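You operate a simulated robot arm through the tools that you are given. There is no shell and no other tool.

Carry out the task below with a simulated robot arm. There is one attempt and no reset: what you move stays moved.

## Task
Let the grey water out, rinse the scum off with cold and plug the sink again.
Fine: by the sink knob; swing the spout over the sink before the tap runs; blue tap lever off and the sink run empty before you plug it. Where these are worked on the way, their far stop is far enough and under half their travel is too little: blue tap lever.

The check looks at the end state, three seconds after you hand in, the way a careful person would. Anything else that was tipped, shoved, dropped, spilled or broken makes it a failure.

## Robot
A 7-joint arm with a three-finger gripper, fixed in place. Base frame: the origin is on the floor under the middle of its stand, x ahead of it, y to its left, z up; the work surface is at about z = 950. Readings come in mm, degrees, newtons and seconds.
With the tool pointing down near the work surface it reaches from about 100 to 880 mm from the base axis. Its first joint turns from -166.0 to 166.0 degrees. Payload 2.94 kg.
The tool frame sits at the grasp point between the pads (the TCP): z along the fingers, y along the line on which they close. The tips reach 30 mm beyond it. The gripper opens to 132 mm; its body begins 107 mm behind the TCP.
Orientation is that of the tool frame in the base frame, as [roll, pitch, yaw] about the fixed x, y, z axes, in that order (R = Rz(yaw) Ry(pitch) Rx(roll)). With the fingers straight down and closing along the base's y, the tool's x points along the base's -x, its y along +y and its z along -z.

## Interface
- The arm moves only by the tool nudge_tool. Its argument "deltas" is a list of rows, each a list of 7 numbers: the shift along the tool's x, y, z in units of 400 mm (1.0 is 400 mm), then the turn, a rotation vector about the tool's x, y, z in units of 60 degrees (1.0 is 60 degrees), then the opening, from 0 (shut) to 1 (fully open). In form: [[dx, dy, dz, ax, ay, az, gripper], ...]. A call has 1 to 20 rows; each row is the pose to reach, as a shift and turn from the pose commanded when the call began, along the tool's axes at that moment. A call with a number of a shift or a turn outside -1 to 1 is refused whole. Each row takes 0.2 s and may step no farther than 50 mm and 8.6 degrees from the row before; otherwise, or with a gripper value out of range, the whole call is refused. A pose out of reach is approached as far as the arm can. The call stops where the force on the tool passes 50 N (or 10 N more than at its start, if that is more) or the arm is blocked; 0.2 s more then pass. The fingers move at their own pace (about 37.4 mm/s each) and stop on an object; they squeeze with about 21 N. The grip force told is the motor's: it shows also when the fingers shut on nothing. Time passes only in rows, and 0.2 s behind the last, so rows that repeat a pose let the fingers close. It gives the time, the measured TCP pose, the force on the tool (base axes), the opening and the grip force at its end, in the units of the frame above (readings bear some noise), with the torque about the TCP (base axes, N m) and any sound that the robot's microphone picked up.
- Cameras (640 x 400 px; columns grow to the right, rows downward): "scene" is fixed at [48.4, 500.4, 1635.1]; the picture's right is [-0.83, -0.56, 0.00], its down [-0.19, 0.28, -0.94] and it looks along [0.53, -0.78, -0.34] (base axes); focal length 352 px, centre (320, 200). "wrist" rides on the gripper at [72, 3, -144] in the tool frame; the picture's right is [-0.04, 1.00, 0.00], its down [-0.88, -0.04, -0.48] and it looks along [-0.47, -0.02, 0.88] (tool axes); focal length 256 px, centre (320, 200). There is no depth. A picture from a camera that has moved, and an enlarged one, comes with that camera's place and axes in the base frame and with its lens.
- camera(camera): a new picture of that camera. The clock stands still meanwhile.
- move_column(by): moves the trunk up (or, below 0, down) by that many mm; the arm rides with it, the base frame stays. It gives what a move gives, with no picture.
- close_up(camera, box): a new picture of the part [left, top, right, bottom] of that camera's present view, enlarged. The clock stands still meanwhile.
- close_job(): hands the job in; it is judged then, once.

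Places have to be worked out from the pictures, the camera data and where the tool is seen. Open the gripper and draw the arm clear of the work before you hand the job in, unless the task says otherwise.

The tools are called after ">>>" as name(argument=value, ...) on one line, values as JSON. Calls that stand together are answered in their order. nudge_tool: Moves the arm, as the interface text tells. Its arguments: {"type":"object","properties":{"deltas":{"type":"array","items":{"type":"array","items":{"type":"number"}}}},"required":["deltas"]} The other tools are called the same way: move_column (by) moves the trunk up or down; camera (camera) takes a picture; close_up (camera, box) takes an enlarged picture of a part of a camera's view; close_job () hands the job in.

At the start:

```text
time: 0.0
position: [544.1, -224.6, 1449.1]
tool_rot: [-180.0, 0.1, -180.0]
wrist_force: [-0.2, -0.1, 0.0]
ft_torque: [-0.03, -0.02, 0.03]
width: 132.1
finger_force: 0.1
trunk travel left (down, up): [-475.0, 65.0]
```

scene: 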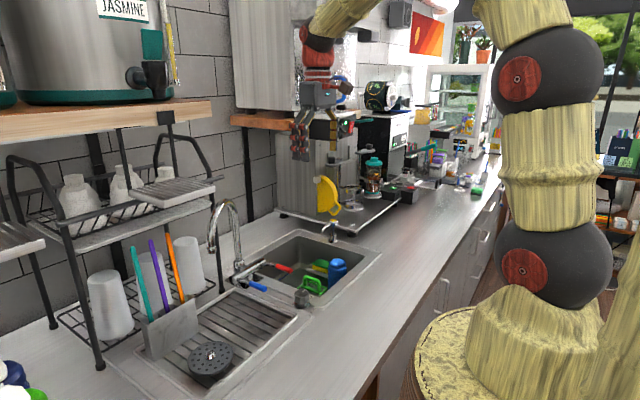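
wrist: 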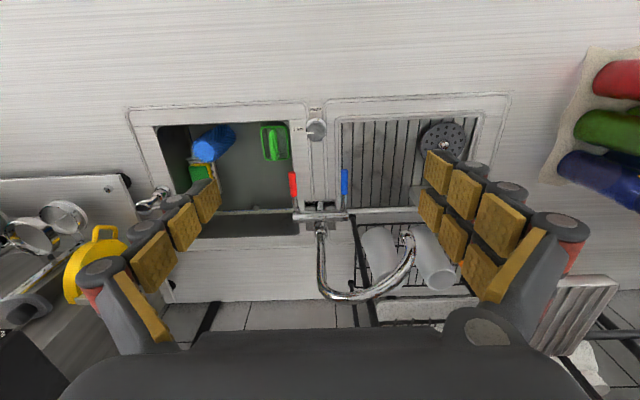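

I'll begin by looking closely at the sink area in both cameras to find the knob, tap levers and spout.

>>> close_up(camera="scene", box=[180, 180, 400, 320])

>>> close_up(camera="wrist", box=[120, 80, 520, 330])

>>> close_up(camera="wrist", box=[260, 90, 400, 240])

```text
2.86 times, centred on (290, 250) of scene
camera zoom: at [48.4, 500.4, 1635.1], right [-0.83, -0.56, 0.0], down [-0.19, 0.28, -0.94], along [0.53, -0.78, -0.34], focal length 1007 px, centre (406, 57)
```

zoom: 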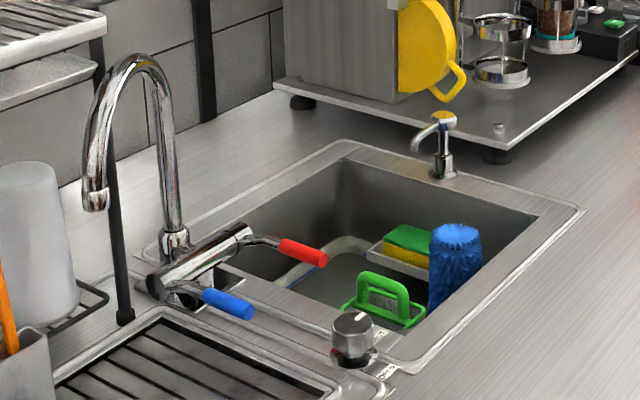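

```text
1.60 times, centred on (320, 205) of wrist
camera zoom: at [471.6, -220.6, 1592.9], right [0.04, 1.0, 0.0], down [0.88, -0.04, 0.48], along [0.47, -0.02, -0.88], focal length 410 px, centre (320, 192)
```

zoom: 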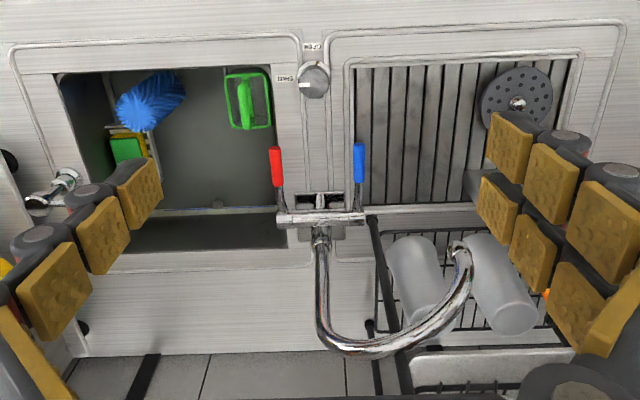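

```text
2.67 times, centred on (330, 165) of wrist
camera zoom: at [471.6, -220.6, 1592.9], right [0.04, 1.0, 0.0], down [0.88, -0.04, 0.48], along [0.47, -0.02, -0.88], focal length 683 px, centre (293, 293)
```

zoom: 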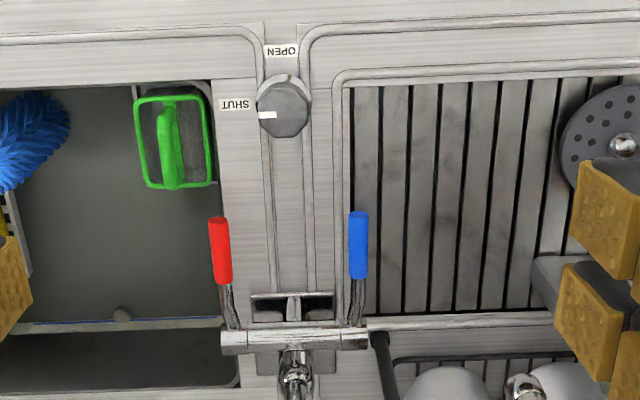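

Knob seems near (608, -228, ~985) with its pointer at SHUT, the spout is over the drainboard, and the blue lever tip is near (706, -170, 1007). I'll look closer at the knob, spout and the shelf to check for clearances.

>>> close_up(camera="scene", box=[270, 260, 350, 320])

>>> close_up(camera="scene", box=[190, 180, 290, 300])

>>> close_up(camera="scene", box=[0, 80, 260, 260])

>>> close_up(camera="wrist", box=[130, 90, 320, 250])

```text
6.67 times, centred on (310, 290) of scene
camera zoom: at [48.4, 500.4, 1635.1], right [-0.83, -0.56, 0.0], down [-0.19, 0.28, -0.94], along [0.53, -0.78, -0.34], focal length 2350 px, centre (387, -400)
```

zoom: 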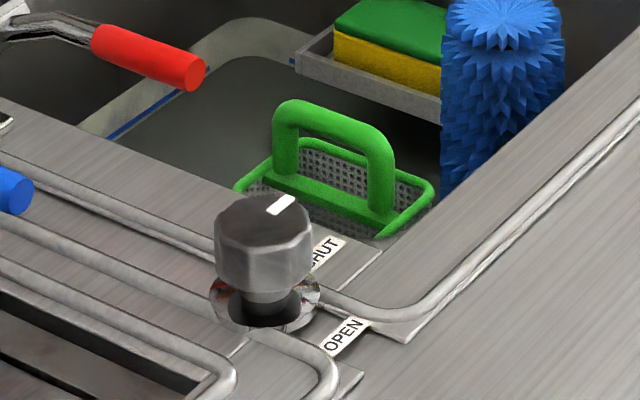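

```text
3.33 times, centred on (240, 240) of scene
camera zoom: at [48.4, 500.4, 1635.1], right [-0.83, -0.56, 0.0], down [-0.19, 0.28, -0.94], along [0.53, -0.78, -0.34], focal length 1175 px, centre (587, 67)
```

zoom: 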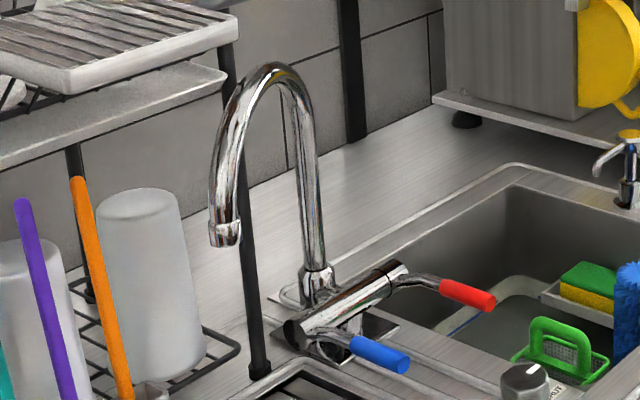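

```text
2.22 times, centred on (130, 170) of scene
camera zoom: at [48.4, 500.4, 1635.1], right [-0.83, -0.56, 0.0], down [-0.19, 0.28, -0.94], along [0.53, -0.78, -0.34], focal length 783 px, centre (742, 267)
```

zoom: 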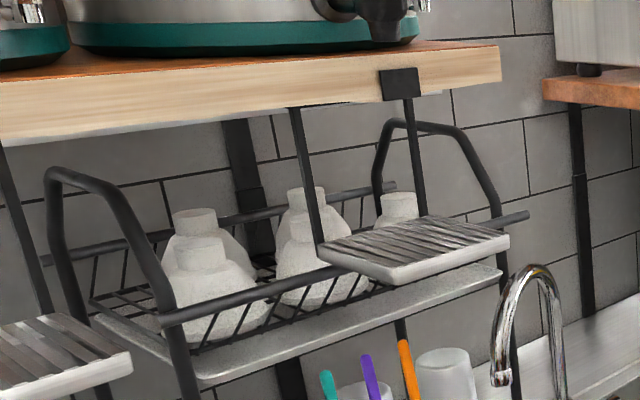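

```text
2.50 times, centred on (225, 170) of wrist
camera zoom: at [471.6, -220.6, 1592.9], right [0.04, 1.0, 0.0], down [0.88, -0.04, 0.48], along [0.47, -0.02, -0.88], focal length 640 px, centre (558, 275)
```

zoom: 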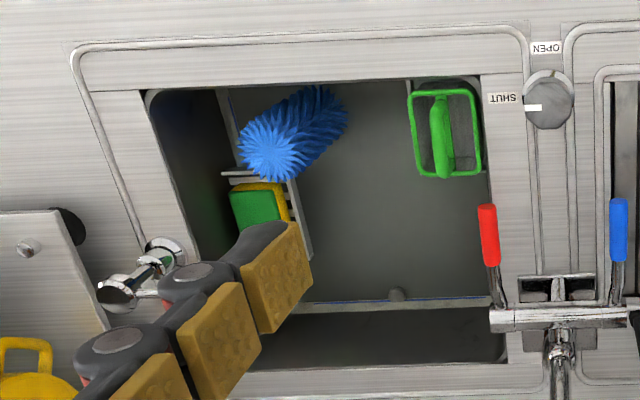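

I need the depth of the hanging trays and the rack near the spout, so I'll look at the lower right of the wrist view as a second vantage.

>>> close_up(camera="wrist", box=[300, 190, 640, 400])

>>> close_up(camera="scene", box=[60, 80, 260, 240])

```text
1.88 times, centred on (470, 295) of wrist
camera zoom: at [471.6, -220.6, 1592.9], right [0.04, 1.0, 0.0], down [0.88, -0.04, 0.48], along [0.47, -0.02, -0.88], focal length 482 px, centre (38, 21)
```

zoom: 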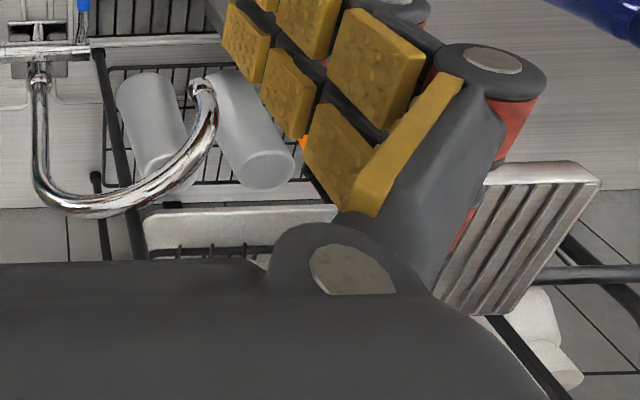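

```text
2.50 times, centred on (160, 160) of scene
camera zoom: at [48.4, 500.4, 1635.1], right [-0.83, -0.56, 0.0], down [-0.19, 0.28, -0.94], along [0.53, -0.78, -0.34], focal length 881 px, centre (720, 300)
```

zoom: 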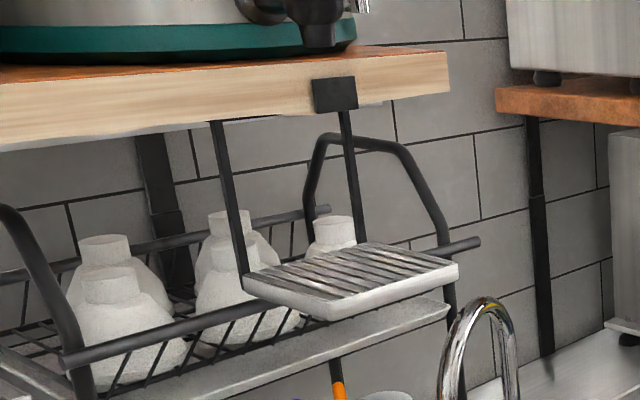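

The scene is clear enough: the knob stands alone on the strip between sink and drainboard, and the rack and hanging tray lie further back and left. I move above the knob, down to about z=1150, to measure it.

>>> nudge_tool(deltas=[[-0.02, 0, 0.1, 0, 0, 0, 1], [-0.04, 0, 0.2, 0, 0, 0, 1], [-0.06, -0.003, 0.3, 0, 0, 0, 1], [-0.09, -0.005, 0.4, 0, 0, 0, 1], [-0.11, -0.006, 0.5, 0, 0, 0, 1], [-0.13, -0.008, 0.6, 0, 0, 0, 1], [-0.15, -0.009, 0.7, 0, 0, 0, 1], [-0.16, -0.009, 0.75, 0, 0, 0, 1]])

```text
time: 1.8
position: [607.5, -227.5, 1149.8]
tool_rot: [180.0, -0.1, 179.9]
wrist_force: [0.9, -0.1, 0.3]
ft_torque: [0.0, 0.05, 0.0]
width: 131.8
finger_force: 0.0
trunk travel left (down, up): [-475.0, 65.0]
```

The arm reached (607.5, -227.5, 1150). I take a picture from both cameras to refine the knob's place.

>>> camera(camera="wrist")

>>> camera(camera="scene")

```text
taken
camera wrist: at [535.3, -223.7, 1293.2], right [0.04, 1.0, 0.0], down [0.88, -0.04, 0.48], along [0.48, -0.02, -0.88], focal length 256 px, centre (320, 200)
```

wrist: 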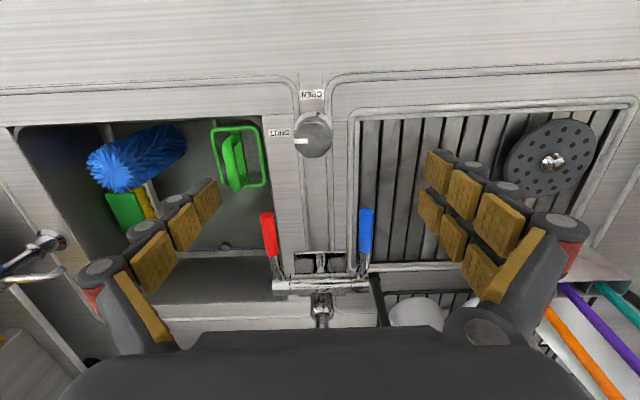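

```text
taken
```

scene: 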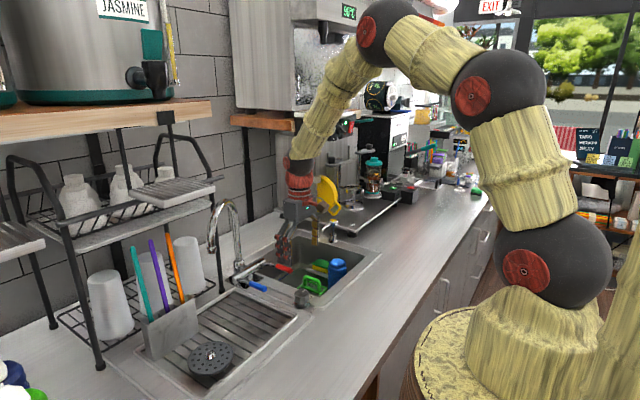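

Knob centre works out near (611, -233), top near z=995. I lower to z≈1050 with the fingers at about 86 mm and check alignment.

>>> nudge_tool(deltas=[[-0.009, -0.014, 0.08, 0, 0, 0, 0.65], [-0.009, -0.014, 0.16, 0, 0, 0, 0.65], [-0.009, -0.014, 0.25, 0, 0, 0, 0.65], [-0.009, -0.014, 0.25, 0, 0, 0, 0.65], [-0.009, -0.014, 0.25, 0, 0, 0, 0.65]])

>>> camera(camera="wrist")

>>> close_up(camera="scene", box=[250, 200, 370, 320])

```text
time: 3.0
position: [612.6, -234.1, 1048.7]
tool_rot: [180.0, -0.1, 179.9]
wrist_force: [0.1, -0.4, -0.5]
ft_torque: [-0.03, 0.05, 0.01]
width: 85.8
finger_force: 0.0
trunk travel left (down, up): [-475.0, 65.0]
```

```text
taken
camera wrist: at [540.3, -230.7, 1193.1], right [0.04, 1.0, 0.0], down [0.88, -0.04, 0.48], along [0.47, -0.02, -0.88], focal length 256 px, centre (320, 200)
```

wrist: 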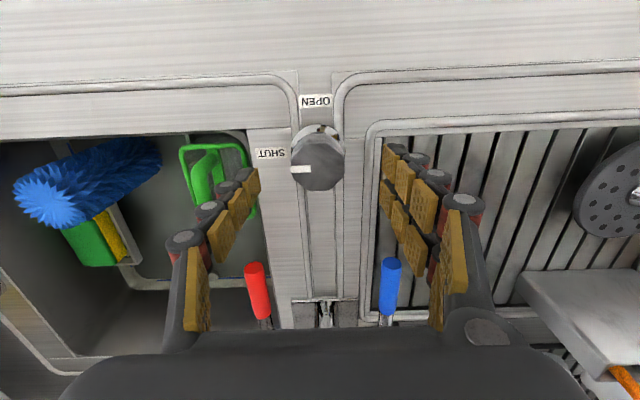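

```text
3.33 times, centred on (310, 260) of scene
camera zoom: at [48.4, 500.4, 1635.1], right [-0.83, -0.56, 0.0], down [-0.19, 0.28, -0.94], along [0.53, -0.78, -0.34], focal length 1175 px, centre (353, 0)
```

zoom: 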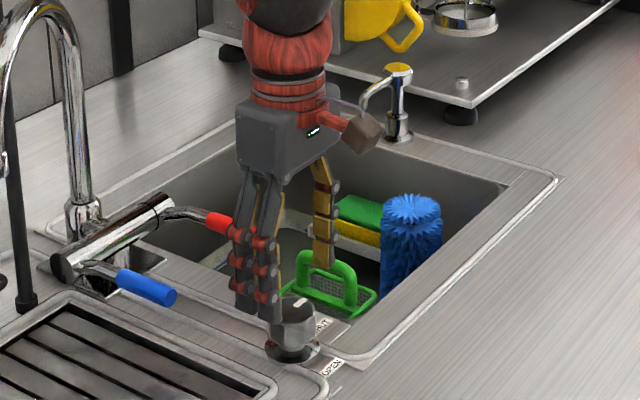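

Knob centred between the fingers. I descend so the tips are about 10 mm above the counter (TCP z≈990), then close.

>>> nudge_tool(deltas=[[0, -0.002, 0.05, 0, 0, 0, 0.65], [0, -0.002, 0.1, 0, 0, 0, 0.65], [0, -0.002, 0.143, 0, 0, 0, 0.65]])

>>> camera(camera="wrist")

>>> close_up(camera="scene", box=[250, 220, 370, 320])

```text
time: 3.8
position: [610.8, -236.6, 990.8]
tool_rot: [-179.9, -0.1, -180.0]
wrist_force: [0.3, 0.3, 0.2]
ft_torque: [-0.02, 0.04, 0.01]
width: 85.6
finger_force: 0.1
trunk travel left (down, up): [-475.0, 65.0]
```

```text
taken
camera wrist: at [539.1, -232.3, 1135.4], right [0.04, 1.0, 0.0], down [0.88, -0.04, 0.48], along [0.47, -0.02, -0.88], focal length 256 px, centre (320, 200)
```

wrist: 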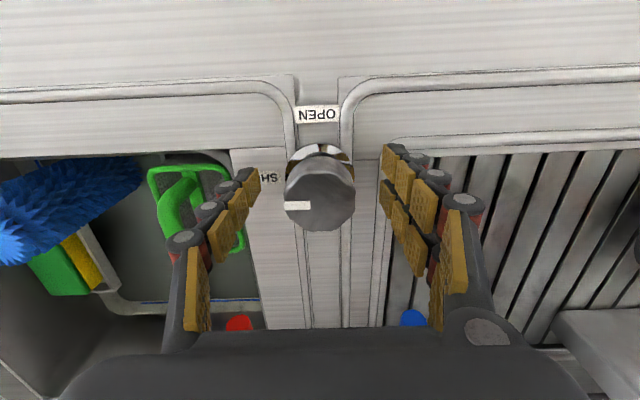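

```text
4.00 times, centred on (310, 270) of scene
camera zoom: at [48.4, 500.4, 1635.1], right [-0.83, -0.56, 0.0], down [-0.19, 0.28, -0.94], along [0.53, -0.78, -0.34], focal length 1410 px, centre (360, -80)
```

zoom: 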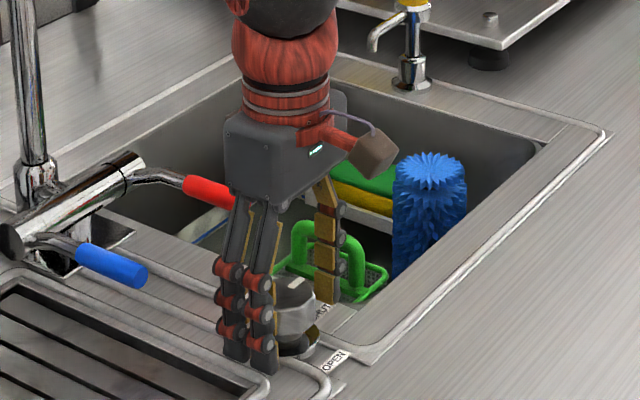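

Everything is centred; I close on the knob and hold.

>>> nudge_tool(deltas=[[0, 0, 0, 0, 0, 0, 0], [0, 0, 0, 0, 0, 0, 0], [0, 0, 0, 0, 0, 0, 0], [0, 0, 0, 0, 0, 0, 0], [0, 0, 0, 0, 0, 0, 0], [0, 0, 0, 0, 0, 0, 0]])

```text
time: 5.2
position: [609.7, -235.9, 992.0]
tool_rot: [-180.0, 0.0, 179.9]
wrist_force: [-2.1, -4.5, 0.9]
ft_torque: [-0.11, 0.09, -0.05]
width: 44.3
finger_force: 45.4
trunk travel left (down, up): [-475.0, 65.0]
```

The fingers hold the knob at 44.3 mm. Going from SHUT (-y) to OPEN (-x) is clockwise seen from above, so I turn about +tool z, first 30° to see how it behaves.

>>> nudge_tool(deltas=[[0, 0, 0, 0, 0, 0.1, 0], [0, 0, 0, 0, 0, 0.2, 0], [0, 0, 0, 0, 0, 0.3, 0], [0, 0, 0, 0, 0, 0.4, 0], [0, 0, 0, 0, 0, 0.5, 0]])

>>> camera(camera="wrist")

```text
time: 6.4
position: [611.7, -234.6, 991.4]
tool_rot: [-179.9, 0.0, 149.8]
wrist_force: [2.0, 1.3, 2.5]
ft_torque: [0.12, 0.11, 0.0]
width: 44.3
finger_force: 44.5
trunk travel left (down, up): [-475.0, 65.0]
```

```text
taken
camera wrist: at [550.5, -194.5, 1135.7], right [0.54, 0.84, 0.0], down [0.74, -0.47, 0.48], along [0.4, -0.26, -0.88], focal length 256 px, centre (320, 200)
```

wrist: 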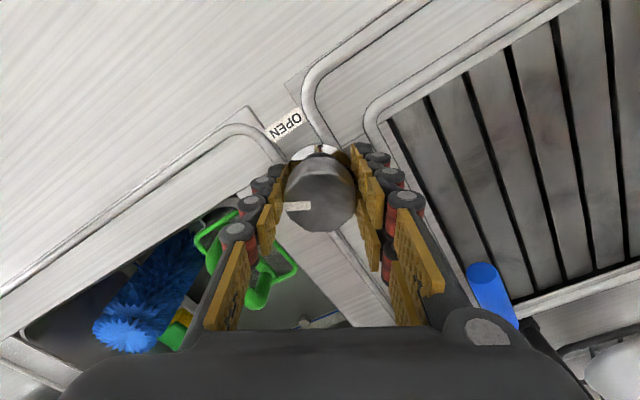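

The knob turns with the gripper with little torque. I continue the remaining 60°, watching for the stop.

>>> nudge_tool(deltas=[[0, 0, 0, 0, 0, 0.125, 0], [0, 0, 0, 0, 0, 0.25, 0], [0, 0, 0, 0, 0, 0.375, 0], [0, 0, 0, 0, 0, 0.5, 0], [0, 0, 0, 0, 0, 0.625, 0], [0, 0, 0, 0, 0, 0.75, 0], [0, 0, 0, 0, 0, 0.875, 0], [0, 0, 0, 0, 0, 0.97, 0]])

>>> camera(camera="wrist")

>>> close_up(camera="scene", box=[220, 200, 380, 320])

```text
time: 8.2
position: [613.7, -231.5, 992.4]
tool_rot: [179.9, 0.1, 91.7]
wrist_force: [25.0, 27.9, -0.7]
ft_torque: [0.83, -0.2, 0.11]
width: 44.7
finger_force: 44.8
trunk travel left (down, up): [-475.0, 65.0]
```

```text
taken
camera wrist: at [616.0, -158.5, 1135.4], right [1.0, -0.01, 0.0], down [-0.01, -0.88, 0.48], along [-0.01, -0.48, -0.88], focal length 256 px, centre (320, 200)
```

wrist: 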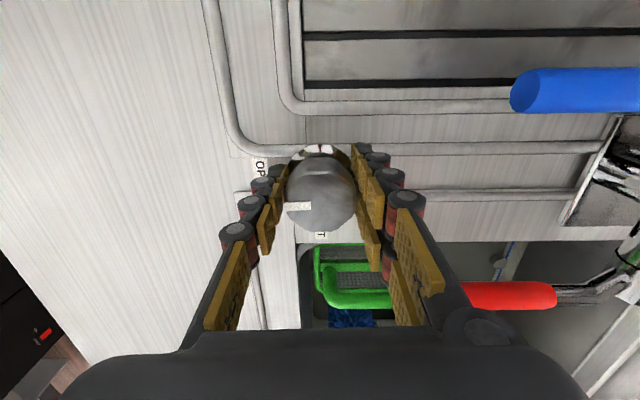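

```text
3.33 times, centred on (300, 260) of scene
camera zoom: at [48.4, 500.4, 1635.1], right [-0.83, -0.56, 0.0], down [-0.19, 0.28, -0.94], along [0.53, -0.78, -0.34], focal length 1175 px, centre (387, 0)
```

zoom: 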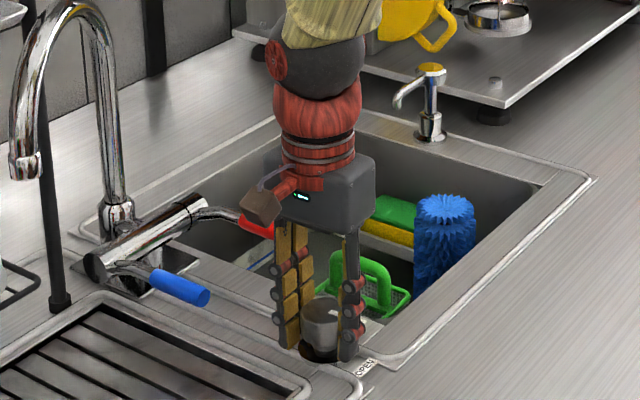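

The knob has turned 88° with the pointer now toward OPEN; the side force comes from a slight off-centre. I relieve that by shifting a few mm and turn a few degrees more to feel for the stop.

>>> nudge_tool(deltas=[[0.006, 0.004, 0, 0, 0, 0, 0], [0.0125, 0.0075, 0, 0, 0, 0, 0], [0.0125, 0.0075, 0, 0, 0, 0.03, 0], [0.0125, 0.0075, 0, 0, 0, 0.06, 0], [0.0125, 0.0075, 0, 0, 0, 0.09, 0]])

>>> camera(camera="wrist")

```text
time: 9.4
position: [615.7, -230.1, 991.9]
tool_rot: [-180.0, -0.1, 86.5]
wrist_force: [10.8, -10.9, 1.4]
ft_torque: [-0.73, -0.08, 0.49]
width: 44.1
finger_force: 44.9
trunk travel left (down, up): [-475.0, 65.0]
```

```text
taken
camera wrist: at [623.5, -158.1, 1135.6], right [0.99, -0.11, 0.0], down [-0.09, -0.87, 0.48], along [-0.05, -0.47, -0.88], focal length 256 px, centre (320, 200)
```

wrist: 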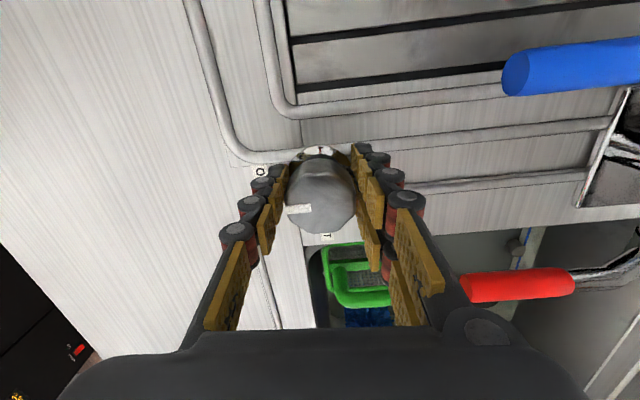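

Torque about z rose to 0.5 N m with the pointer starting to slip: that is the stop at OPEN. I release the knob and lift straight up.

>>> nudge_tool(deltas=[[0, 0, 0, 0, 0, 0, 0.6], [0, 0, 0, 0, 0, 0, 0.6], [0, 0, 0, 0, 0, 0, 0.6], [0, 0, 0, 0, 0, 0, 0.6], [0, 0, -0.05, 0, 0, 0, 0.6], [0, 0, -0.125, 0, 0, 0, 0.6], [0, 0, -0.25, 0, 0, 0, 0.6], [0, 0, -0.37, 0, 0, 0, 0.6]])

>>> camera(camera="wrist")

>>> close_up(camera="scene", box=[220, 200, 380, 320])

```text
time: 11.2
position: [613.1, -229.9, 1139.5]
tool_rot: [-179.9, 0.1, 86.3]
wrist_force: [-0.3, 0.3, -0.4]
ft_torque: [-0.04, -0.04, 0.01]
width: 79.3
finger_force: 0.1
trunk travel left (down, up): [-475.0, 65.0]
```

```text
taken
camera wrist: at [621.9, -157.8, 1284.5], right [0.99, -0.11, 0.0], down [-0.09, -0.87, 0.48], along [-0.05, -0.47, -0.88], focal length 256 px, centre (320, 200)
```

wrist: 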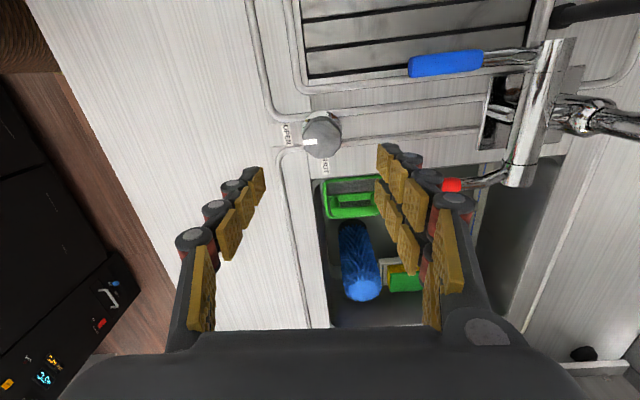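

```text
3.33 times, centred on (300, 260) of scene
camera zoom: at [48.4, 500.4, 1635.1], right [-0.83, -0.56, 0.0], down [-0.19, 0.28, -0.94], along [0.53, -0.78, -0.34], focal length 1175 px, centre (387, 0)
```

zoom: 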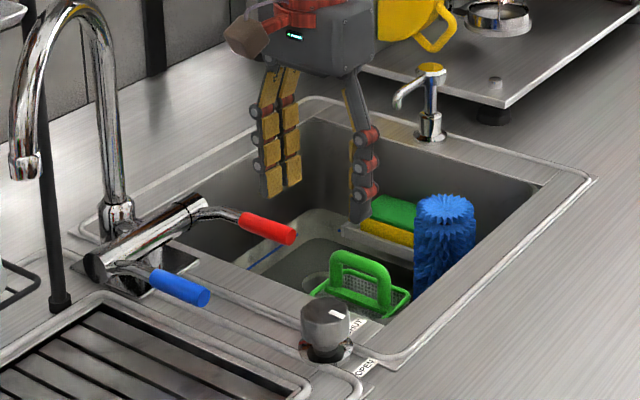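

The knob pointer is now at OPEN and the water level is falling. Next is the spout: I swing back to neutral yaw while moving toward (580, -80, 1200), in front of the spout tip.

>>> nudge_tool(deltas=[[0.046, -0.013, -0.019, 0, 0, -0.125, 0.8], [0.092, -0.027, -0.038, 0, 0, -0.25, 0.8], [0.138, -0.04, -0.057, 0, 0, -0.375, 0.8], [0.184, -0.053, -0.076, 0, 0, -0.5, 0.8], [0.231, -0.067, -0.095, 0, 0, -0.625, 0.8], [0.277, -0.08, -0.114, 0, 0, -0.75, 0.8], [0.323, -0.094, -0.133, 0, 0, -0.875, 0.8], [0.369, -0.107, -0.151, 0, 0, -1.0, 0.8]])

```text
time: 13.0
position: [580.0, -78.0, 1201.4]
tool_rot: [-180.0, 0.1, 146.4]
wrist_force: [-0.1, -0.4, 0.3]
ft_torque: [0.04, -0.02, -0.03]
width: 105.6
finger_force: 0.1
trunk travel left (down, up): [-475.0, 65.0]
```

At (580, -78, 1201). I finish the yaw back to neutral.

>>> nudge_tool(deltas=[[0, 0, 0, 0, 0, -0.112, 0.8], [0, 0, 0, 0, 0, -0.224, 0.8], [0, 0, 0, 0, 0, -0.336, 0.8], [0, 0, 0, 0, 0, -0.448, 0.8], [0, 0, 0, 0, 0, -0.56, 0.8]])

>>> camera(camera="wrist")

>>> camera(camera="scene")

```text
time: 14.2
position: [580.2, -78.7, 1200.1]
tool_rot: [180.0, 0.0, -179.8]
wrist_force: [0.1, -0.4, -0.3]
ft_torque: [-0.01, 0.0, -0.04]
width: 105.7
finger_force: 0.0
trunk travel left (down, up): [-475.0, 65.0]
```

```text
taken
camera wrist: at [508.1, -75.0, 1344.5], right [0.04, 1.0, 0.0], down [0.88, -0.04, 0.48], along [0.47, -0.02, -0.88], focal length 256 px, centre (320, 200)
```

wrist: 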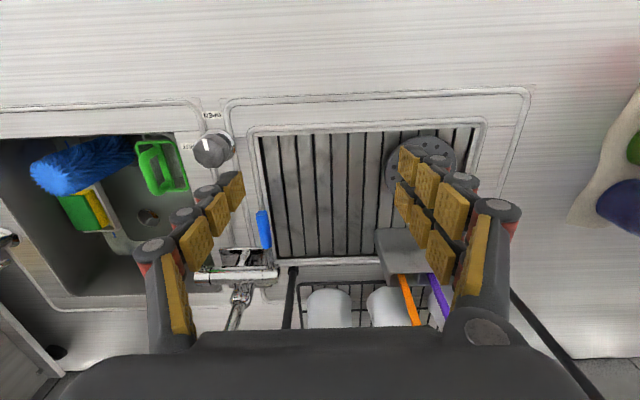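

```text
taken
```

scene: 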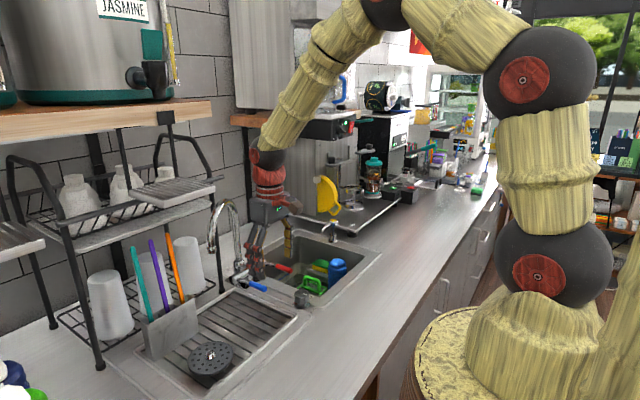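

Neutral reached; drain hole is visible and the sink is draining. Now I pitch the tool up toward horizontal (pointing +x) in place, first 60°.

>>> nudge_tool(deltas=[[0, 0, 0, 0, -0.125, 0, 0.8], [0, 0, 0, 0, -0.25, 0, 0.8], [0, 0, 0, 0, -0.375, 0, 0.8], [0, 0, 0, 0, -0.5, 0, 0.8], [0, 0, 0, 0, -0.625, 0, 0.8], [0, 0, 0, 0, -0.75, 0, 0.8], [0, 0, 0, 0, -0.875, 0, 0.8], [0, 0, 0, 0, -1.0, 0, 0.8]])

>>> camera(camera="wrist")

>>> camera(camera="scene")

```text
time: 16.0
position: [580.8, -60.9, 1198.3]
tool_rot: [175.1, 54.8, 178.8]
wrist_force: [0.1, -0.1, 0.4]
ft_torque: [0.02, 0.07, 0.02]
width: 105.5
finger_force: 0.1
out of reach, approached as far as the arm can: row 7, 8
trunk travel left (down, up): [-475.0, 65.0]
```

```text
taken
camera wrist: at [421.3, -66.2, 1221.4], right [-0.02, 1.0, 0.08], down [0.12, -0.08, 0.99], along [0.99, 0.03, -0.12], focal length 256 px, centre (320, 200)
```

wrist: 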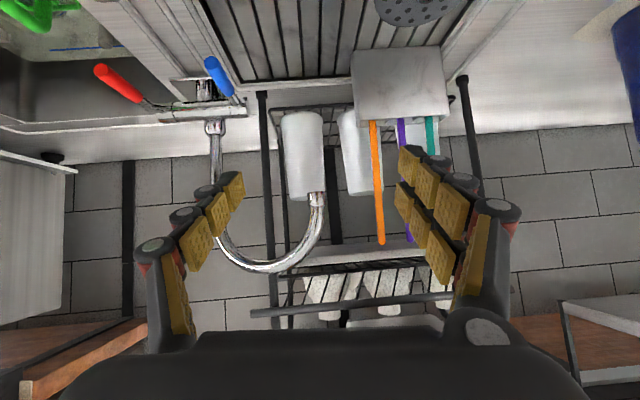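

```text
taken
```

scene: 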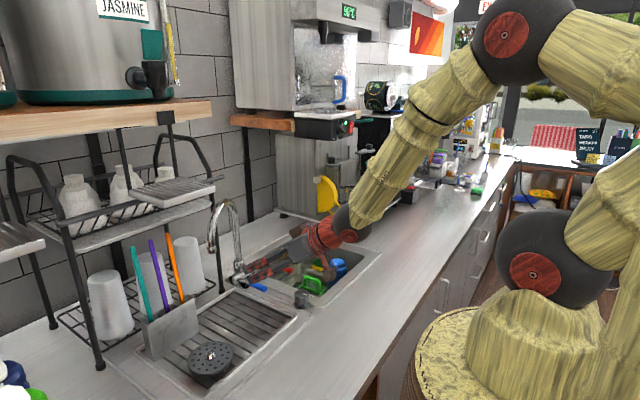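

The arm got to a 55° pitch (tool pointing forward and 35° down), limited because it is still close in. The spout tip triangulates near (782, -57, 1168). I move forward 100 mm, which should free the reach, and check the pose.

>>> nudge_tool(deltas=[[-0.038, 0, 0.074, 0, 0, 0, 0.8], [-0.076, 0, 0.149, 0, 0, 0, 0.8], [-0.114, 0, 0.223, 0, 0, 0, 0.8]])

>>> camera(camera="wrist")

```text
time: 16.8
position: [680.2, -55.3, 1181.2]
tool_rot: [175.1, 54.6, 178.6]
wrist_force: [0.1, 0.2, 0.2]
ft_torque: [-0.02, 0.02, 0.02]
width: 105.4
finger_force: 0.0
trunk travel left (down, up): [-475.0, 65.0]
```

```text
taken
camera wrist: at [521.1, -61.2, 1205.7], right [-0.02, 1.0, 0.08], down [0.12, -0.08, 0.99], along [0.99, 0.03, -0.12], focal length 256 px, centre (320, 200)
```

wrist: 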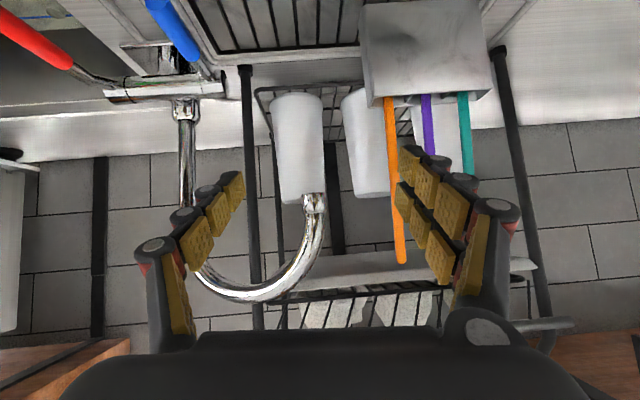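

The orientation held and the tip stays centred in view. I zoom in on the aerator to pin down its distance.

>>> close_up(camera="wrist", box=[180, 160, 360, 310])

>>> close_up(camera="scene", box=[180, 180, 340, 300])

```text
2.67 times, centred on (270, 235) of wrist
camera zoom: at [521.1, -61.2, 1205.7], right [-0.02, 1.0, 0.08], down [0.12, -0.08, 0.99], along [0.99, 0.03, -0.12], focal length 683 px, centre (453, 107)
```

zoom: 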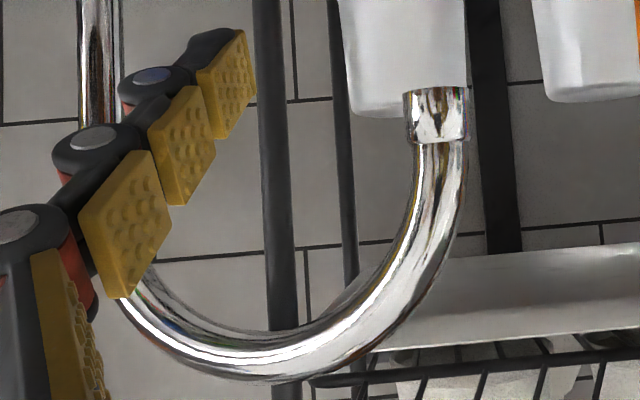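

```text
3.33 times, centred on (260, 240) of scene
camera zoom: at [48.4, 500.4, 1635.1], right [-0.83, -0.56, 0.0], down [-0.19, 0.28, -0.94], along [0.53, -0.78, -0.34], focal length 1175 px, centre (520, 67)
```

zoom: 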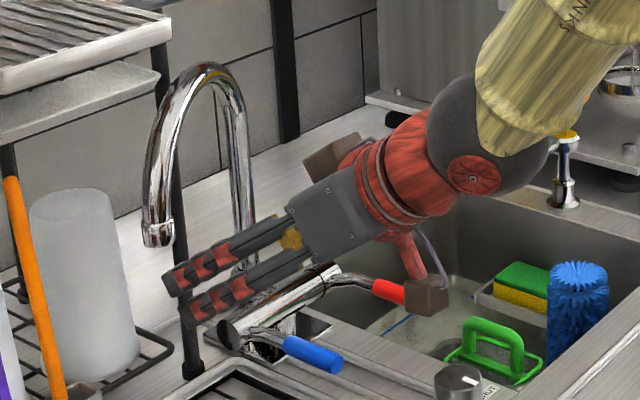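

Aerator distance suggests the tip at about x≈778, y≈-58. I narrow the fingers to ~79 mm and advance 60 mm so the down-tube comes between them.

>>> nudge_tool(deltas=[[0, -0.005, 0, 0, 0, 0, 0.6], [-0.022, -0.01, 0.03, 0, 0, 0, 0.6], [-0.055, -0.012, 0.075, 0, 0, 0, 0.6], [-0.088, -0.0125, 0.121, 0, 0, 0, 0.6]])

>>> camera(camera="wrist")

>>> close_up(camera="scene", box=[180, 180, 340, 300])

```text
time: 17.8
position: [740.5, -59.2, 1181.9]
tool_rot: [175.1, 54.5, 178.7]
wrist_force: [0.5, 0.3, -0.1]
ft_torque: [-0.02, 0.01, 0.02]
width: 79.1
finger_force: 0.1
trunk travel left (down, up): [-475.0, 65.0]
```

```text
taken
camera wrist: at [582.4, -63.7, 1206.2], right [-0.02, 1.0, 0.08], down [0.12, -0.08, 0.99], along [0.99, 0.03, -0.12], focal length 256 px, centre (320, 200)
```

wrist: 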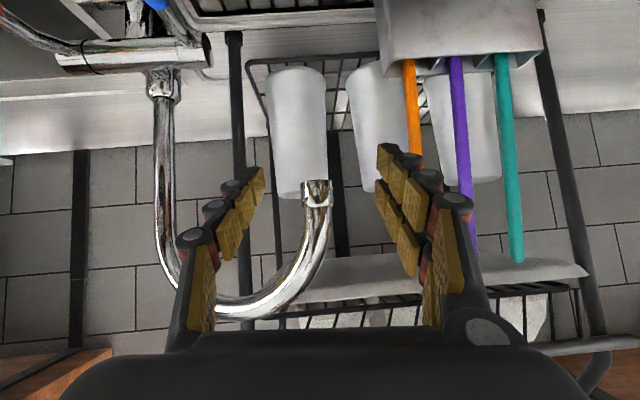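

```text
3.33 times, centred on (260, 240) of scene
camera zoom: at [48.4, 500.4, 1635.1], right [-0.83, -0.56, 0.0], down [-0.19, 0.28, -0.94], along [0.53, -0.78, -0.34], focal length 1175 px, centre (520, 67)
```

zoom: 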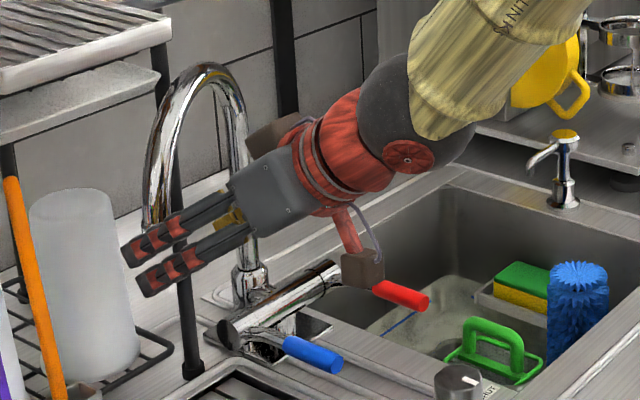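

The tube is centred between the fingers at about (777, -60), aerator end z≈1169. I advance the last 37 mm, raise slightly and close on it.

>>> nudge_tool(deltas=[[-0.035, -0.002, 0.032, 0, 0, 0, 0.6], [-0.07, -0.003, 0.064, 0, 0, 0, 0.6], [-0.07, -0.003, 0.064, 0, 0, 0, 0.3], [-0.07, -0.003, 0.064, 0, 0, 0, 0.1], [-0.07, -0.003, 0.064, 0, 0, 0, 0], [-0.07, -0.003, 0.064, 0, 0, 0, 0], [-0.07, -0.003, 0.064, 0, 0, 0, 0], [-0.07, -0.003, 0.064, 0, 0, 0, 0]])

>>> camera(camera="wrist")

>>> close_up(camera="scene", box=[180, 180, 340, 300])

```text
time: 19.6
position: [776.8, -61.3, 1190.0]
tool_rot: [175.0, 54.6, 178.5]
wrist_force: [3.3, -21.7, -1.0]
ft_torque: [0.05, 0.01, -0.32]
width: 23.2
finger_force: 31.7
trunk travel left (down, up): [-475.0, 65.0]
```

```text
taken
camera wrist: at [618.2, -65.5, 1215.1], right [-0.02, 1.0, 0.09], down [0.12, -0.08, 0.99], along [0.99, 0.03, -0.12], focal length 256 px, centre (320, 200)
```

wrist: 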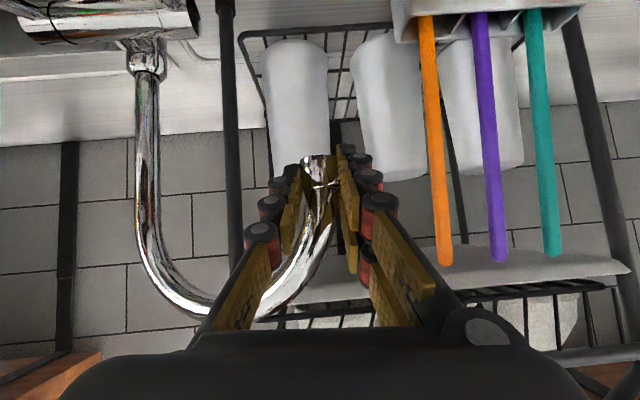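

```text
3.33 times, centred on (260, 240) of scene
camera zoom: at [48.4, 500.4, 1635.1], right [-0.83, -0.56, 0.0], down [-0.19, 0.28, -0.94], along [0.53, -0.78, -0.34], focal length 1175 px, centre (520, 67)
```

zoom: 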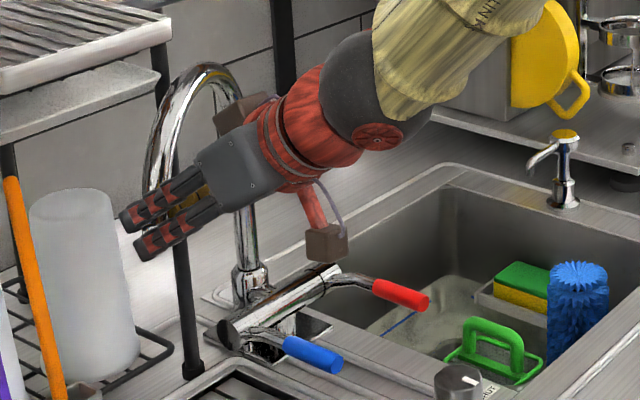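

The spout tube is held (23.2 mm). The pivot is roughly at (868, -235), so I swing it about it toward the robot first, 10° to test the fit of the arc.

>>> nudge_tool(deltas=[[0.0143, -0.0208, -0.022, 0, 0, 0, 0], [0.0281, -0.0354, -0.0428, 0, 0, 0, 0], [0.0412, -0.0511, -0.0626, 0, 0, 0, 0]])

>>> camera(camera="wrist")

```text
time: 20.4
position: [746.3, -78.7, 1189.6]
tool_rot: [175.1, 54.6, 178.8]
wrist_force: [-1.3, 2.0, 0.3]
ft_torque: [0.13, 0.13, 0.16]
width: 22.7
finger_force: 45.0
trunk travel left (down, up): [-475.0, 65.0]
```

```text
taken
camera wrist: at [588.9, -84.1, 1214.9], right [-0.02, 1.0, 0.08], down [0.12, -0.08, 0.99], along [0.99, 0.03, -0.12], focal length 256 px, centre (320, 200)
```

wrist: 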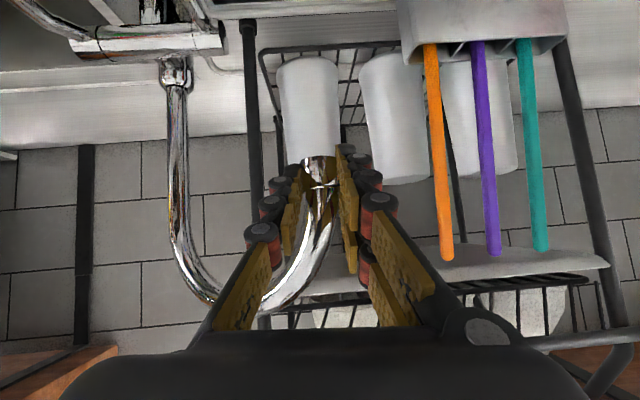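

The spout follows with almost no force, so the arc estimate is good. I continue the swing by another 20°.

>>> nudge_tool(deltas=[[0.0153, -0.0215, -0.0235, 0, 0, 0, 0], [0.0293, -0.0443, -0.0452, 0, 0, 0, 0], [0.0423, -0.0687, -0.0656, 0, 0, 0, 0], [0.0542, -0.0947, -0.0847, 0, 0, 0, 0], [0.0649, -0.1222, -0.1022, 0, 0, 0, 0]])

>>> camera(camera="wrist")

```text
time: 21.6
position: [700.3, -130.0, 1189.8]
tool_rot: [175.3, 54.5, 178.8]
wrist_force: [-12.3, 8.6, -5.0]
ft_torque: [-0.11, 0.09, 0.36]
width: 22.3
finger_force: 45.3
trunk travel left (down, up): [-475.0, 65.0]
```

```text
taken
camera wrist: at [541.1, -135.3, 1215.0], right [-0.02, 1.0, 0.08], down [0.12, -0.08, 0.99], along [0.99, 0.03, -0.12], focal length 256 px, centre (320, 200)
```

wrist: 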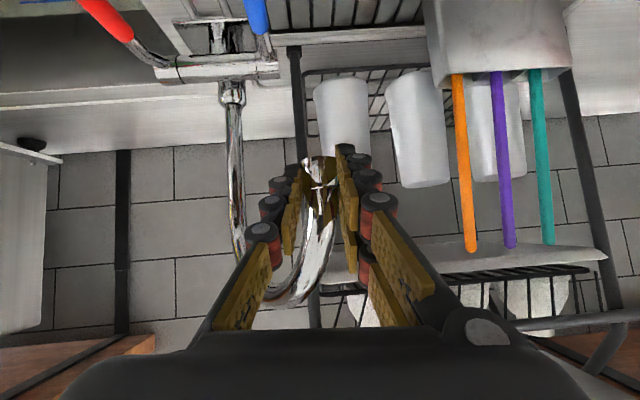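

Small outward force (15 N), so I nudge the radius up 1–2 mm and continue the swing to about 172°.

>>> nudge_tool(deltas=[[0.0137, -0.0233, -0.0213, 0, 0, 0, 0], [0.0221, -0.0536, -0.0358, 0, 0, 0, 0], [0.0293, -0.0849, -0.0487, 0, 0, 0, 0], [0.0351, -0.1171, -0.0596, 0, 0, 0, 0], [0.0397, -0.1501, -0.0689, 0, 0, 0, 0], [0.0428, -0.1838, -0.0762, 0, 0, 0, 0]])

>>> camera(camera="wrist")

```text
time: 23.0
position: [669.8, -206.8, 1192.4]
tool_rot: [175.1, 54.5, 178.6]
wrist_force: [-1.0, 2.0, -9.0]
ft_torque: [-0.4, -0.2, 0.29]
width: 22.4
finger_force: 45.3
trunk travel left (down, up): [-475.0, 65.0]
```

```text
taken
camera wrist: at [511.5, -211.2, 1215.4], right [-0.02, 1.0, 0.08], down [0.12, -0.08, 0.99], along [0.99, 0.03, -0.12], focal length 256 px, centre (320, 200)
```

wrist: 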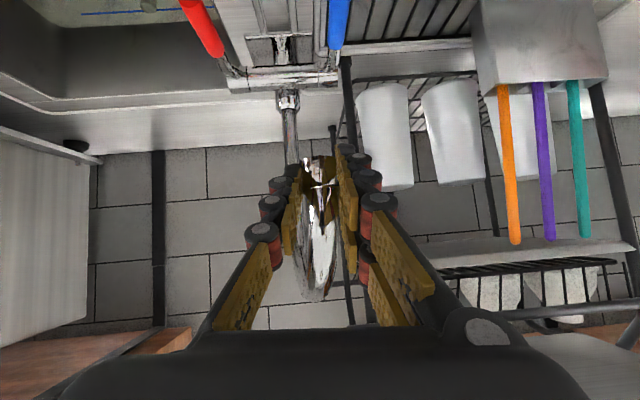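

Spout is now almost pointing at the robot (172°) with low forces. I continue to about 200°, moving toward the sink side.

>>> nudge_tool(deltas=[[0.0017, -0.0367, -0.0055, 0, 0, 0, 0], [0.0019, -0.0711, -0.0088, 0, 0, 0, 0], [0.0007, -0.1056, -0.01, 0, 0, 0, 0], [-0.0018, -0.1402, -0.0094, 0, 0, 0, 0], [-0.0058, -0.1744, -0.0068, 0, 0, 0, 0], [-0.0112, -0.2082, -0.002, 0, 0, 0, 0], [-0.0177, -0.2413, 0.0044, 0, 0, 0, 0]])

>>> camera(camera="wrist")

```text
time: 24.6
position: [680.6, -305.4, 1191.1]
tool_rot: [175.1, 54.7, 178.6]
wrist_force: [-2.8, 0.3, -7.6]
ft_torque: [-1.14, -0.79, 0.53]
width: 24.5
finger_force: 44.8
trunk travel left (down, up): [-475.0, 65.0]
```

```text
taken
camera wrist: at [521.4, -309.4, 1215.8], right [-0.02, 1.0, 0.08], down [0.12, -0.08, 0.99], along [0.99, 0.03, -0.12], focal length 256 px, centre (320, 200)
```

wrist: 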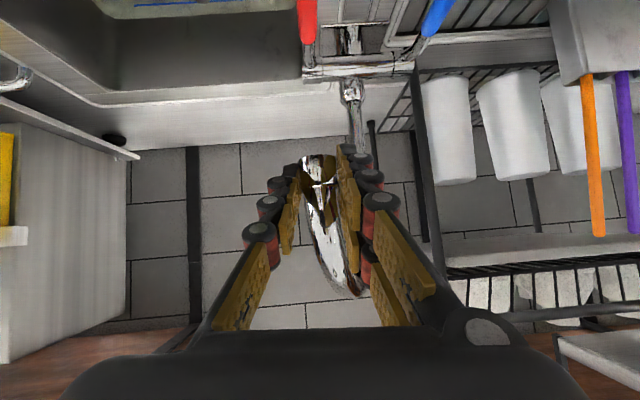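

Spout is at ~201°, tip just past the sink's edge, but the arc now presses against the upper finger (torque about 1.4 N m). I yaw the tool 16° counter-clockwise about the vertical to follow the spout.

>>> nudge_tool(deltas=[[0, 0, 0, -0.0543, 0.0033, -0.0385, 0], [0, 0, 0, -0.1087, 0.0066, -0.077, 0], [0, 0, 0, -0.163, 0.01, -0.1155, 0], [0, 0, 0, -0.2173, 0.0132, -0.1539, 0]])

>>> camera(camera="wrist")

>>> camera(camera="scene")

```text
time: 25.6
position: [680.5, -303.5, 1191.4]
tool_rot: [175.2, 54.6, -165.2]
wrist_force: [2.1, -0.8, -2.7]
ft_torque: [-1.03, -0.45, -0.18]
width: 22.4
finger_force: 45.3
trunk travel left (down, up): [-475.0, 65.0]
```

```text
taken
camera wrist: at [530.2, -352.4, 1215.7], right [-0.3, 0.95, 0.08], down [0.14, -0.04, 0.99], along [0.94, 0.3, -0.12], focal length 256 px, centre (320, 200)
```

wrist: 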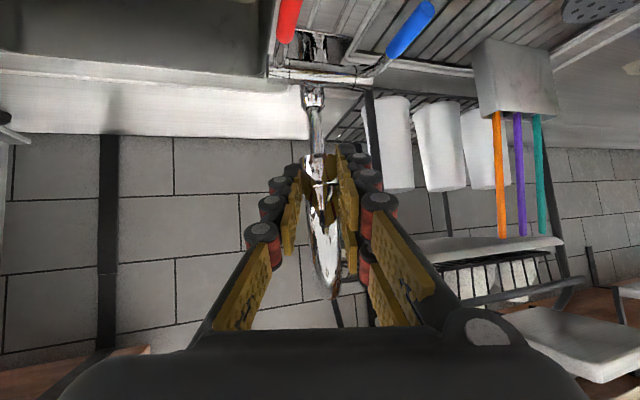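

```text
taken
```

scene: 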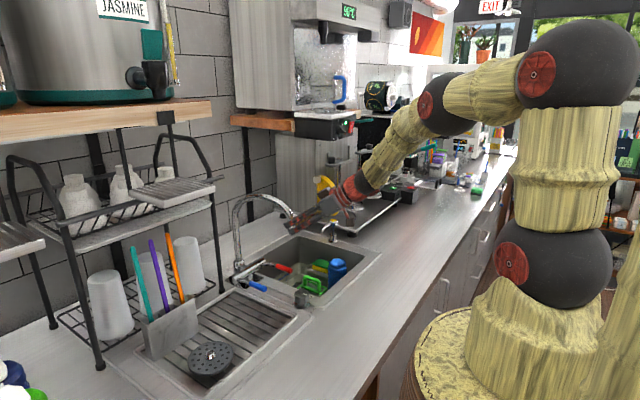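

The yaw worked and torque eased. I now swing and yaw together in steps of 4°, taking the spout to about 228° (tip near (734, -383), well over the sink).

>>> nudge_tool(deltas=[[-0.0022, -0.0347, 0.0002, -0.0543, 0.0032, -0.0385, 0], [-0.0063, -0.069, 0.0031, -0.1087, 0.0065, -0.0769, 0], [-0.0115, -0.1027, 0.0077, -0.163, 0.0097, -0.1154, 0], [-0.0182, -0.1359, 0.0144, -0.2173, 0.0129, -0.1539, 0], [-0.0263, -0.1686, 0.023, -0.2717, 0.0162, -0.1923, 0], [-0.0355, -0.2001, 0.0334, -0.326, 0.0194, -0.2308, 0], [-0.046, -0.2306, 0.0457, -0.3803, 0.0226, -0.2693, 0]])

>>> camera(camera="wrist")

>>> camera(camera="scene")

```text
time: 27.2
position: [731.1, -386.2, 1191.4]
tool_rot: [175.3, 54.8, -137.2]
wrist_force: [-18.2, -18.1, 4.3]
ft_torque: [-0.3, -1.21, 0.07]
width: 22.0
finger_force: 44.9
trunk travel left (down, up): [-475.0, 65.0]
```

```text
taken
camera wrist: at [620.8, -499.6, 1215.2], right [-0.71, 0.7, 0.08], down [0.14, 0.03, 0.99], along [0.69, 0.71, -0.12], focal length 256 px, centre (320, 200)
```

wrist: 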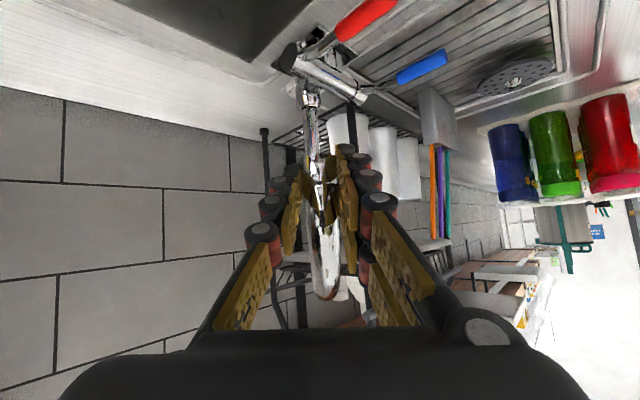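

```text
taken
```

scene: 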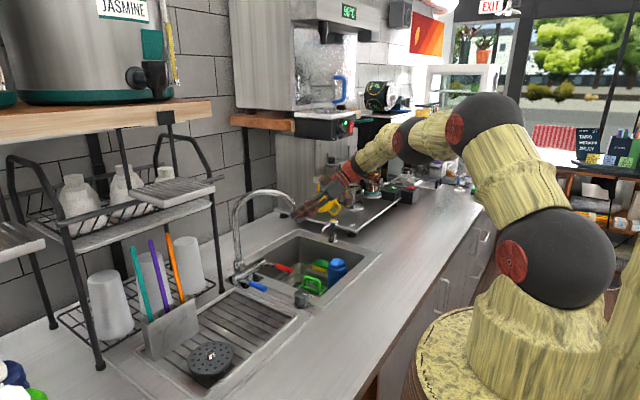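

Spout tip is over the sink at (731, -386), but close to the green scraper's edge. I take it about 15° further, toward the basin centre and drain, with a slightly larger radius to relieve the 25 N radial force.

>>> nudge_tool(deltas=[[0.002, -0.027, -0.0051, -0.0272, 0.0016, -0.0191, 0], [-0.0011, -0.0572, -0.0032, -0.0545, 0.0031, -0.0383, 0], [-0.0054, -0.087, 0.0005, -0.0817, 0.0047, -0.0574, 0], [-0.0105, -0.1165, 0.0054, -0.1089, 0.0063, -0.0766, 0], [-0.0158, -0.1413, 0.0109, -0.1362, 0.0079, -0.0957, 0]])

>>> camera(camera="wrist")

>>> close_up(camera="scene", box=[200, 140, 400, 300])

```text
time: 28.4
position: [763.3, -408.1, 1189.6]
tool_rot: [175.4, 54.9, -127.1]
wrist_force: [-21.0, -26.3, 11.5]
ft_torque: [-0.5, -0.94, 0.24]
width: 23.1
finger_force: 44.8
out of reach, approached as far as the arm can: row 5
trunk travel left (down, up): [-475.0, 65.0]
```

```text
taken
camera wrist: at [675.1, -539.1, 1213.7], right [-0.82, 0.57, 0.08], down [0.13, 0.05, 0.99], along [0.56, 0.82, -0.12], focal length 256 px, centre (320, 200)
```

wrist: 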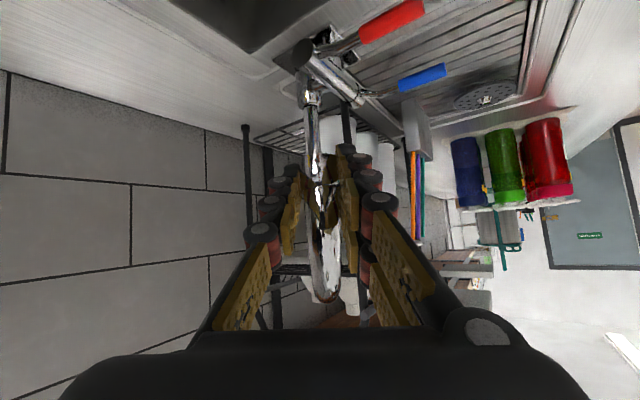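

```text
2.50 times, centred on (300, 220) of scene
camera zoom: at [48.4, 500.4, 1635.1], right [-0.83, -0.56, 0.0], down [-0.19, 0.28, -0.94], along [0.53, -0.78, -0.34], focal length 881 px, centre (370, 150)
```

zoom: 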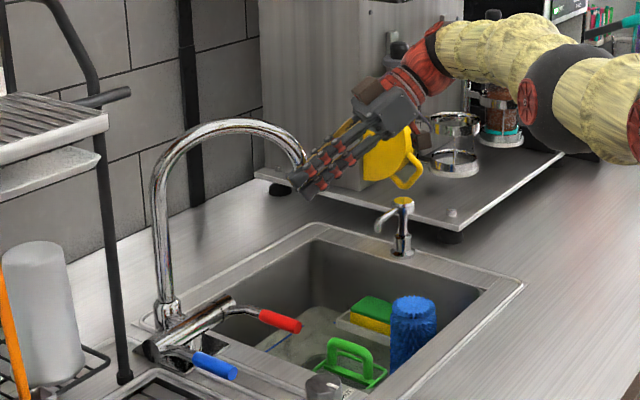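

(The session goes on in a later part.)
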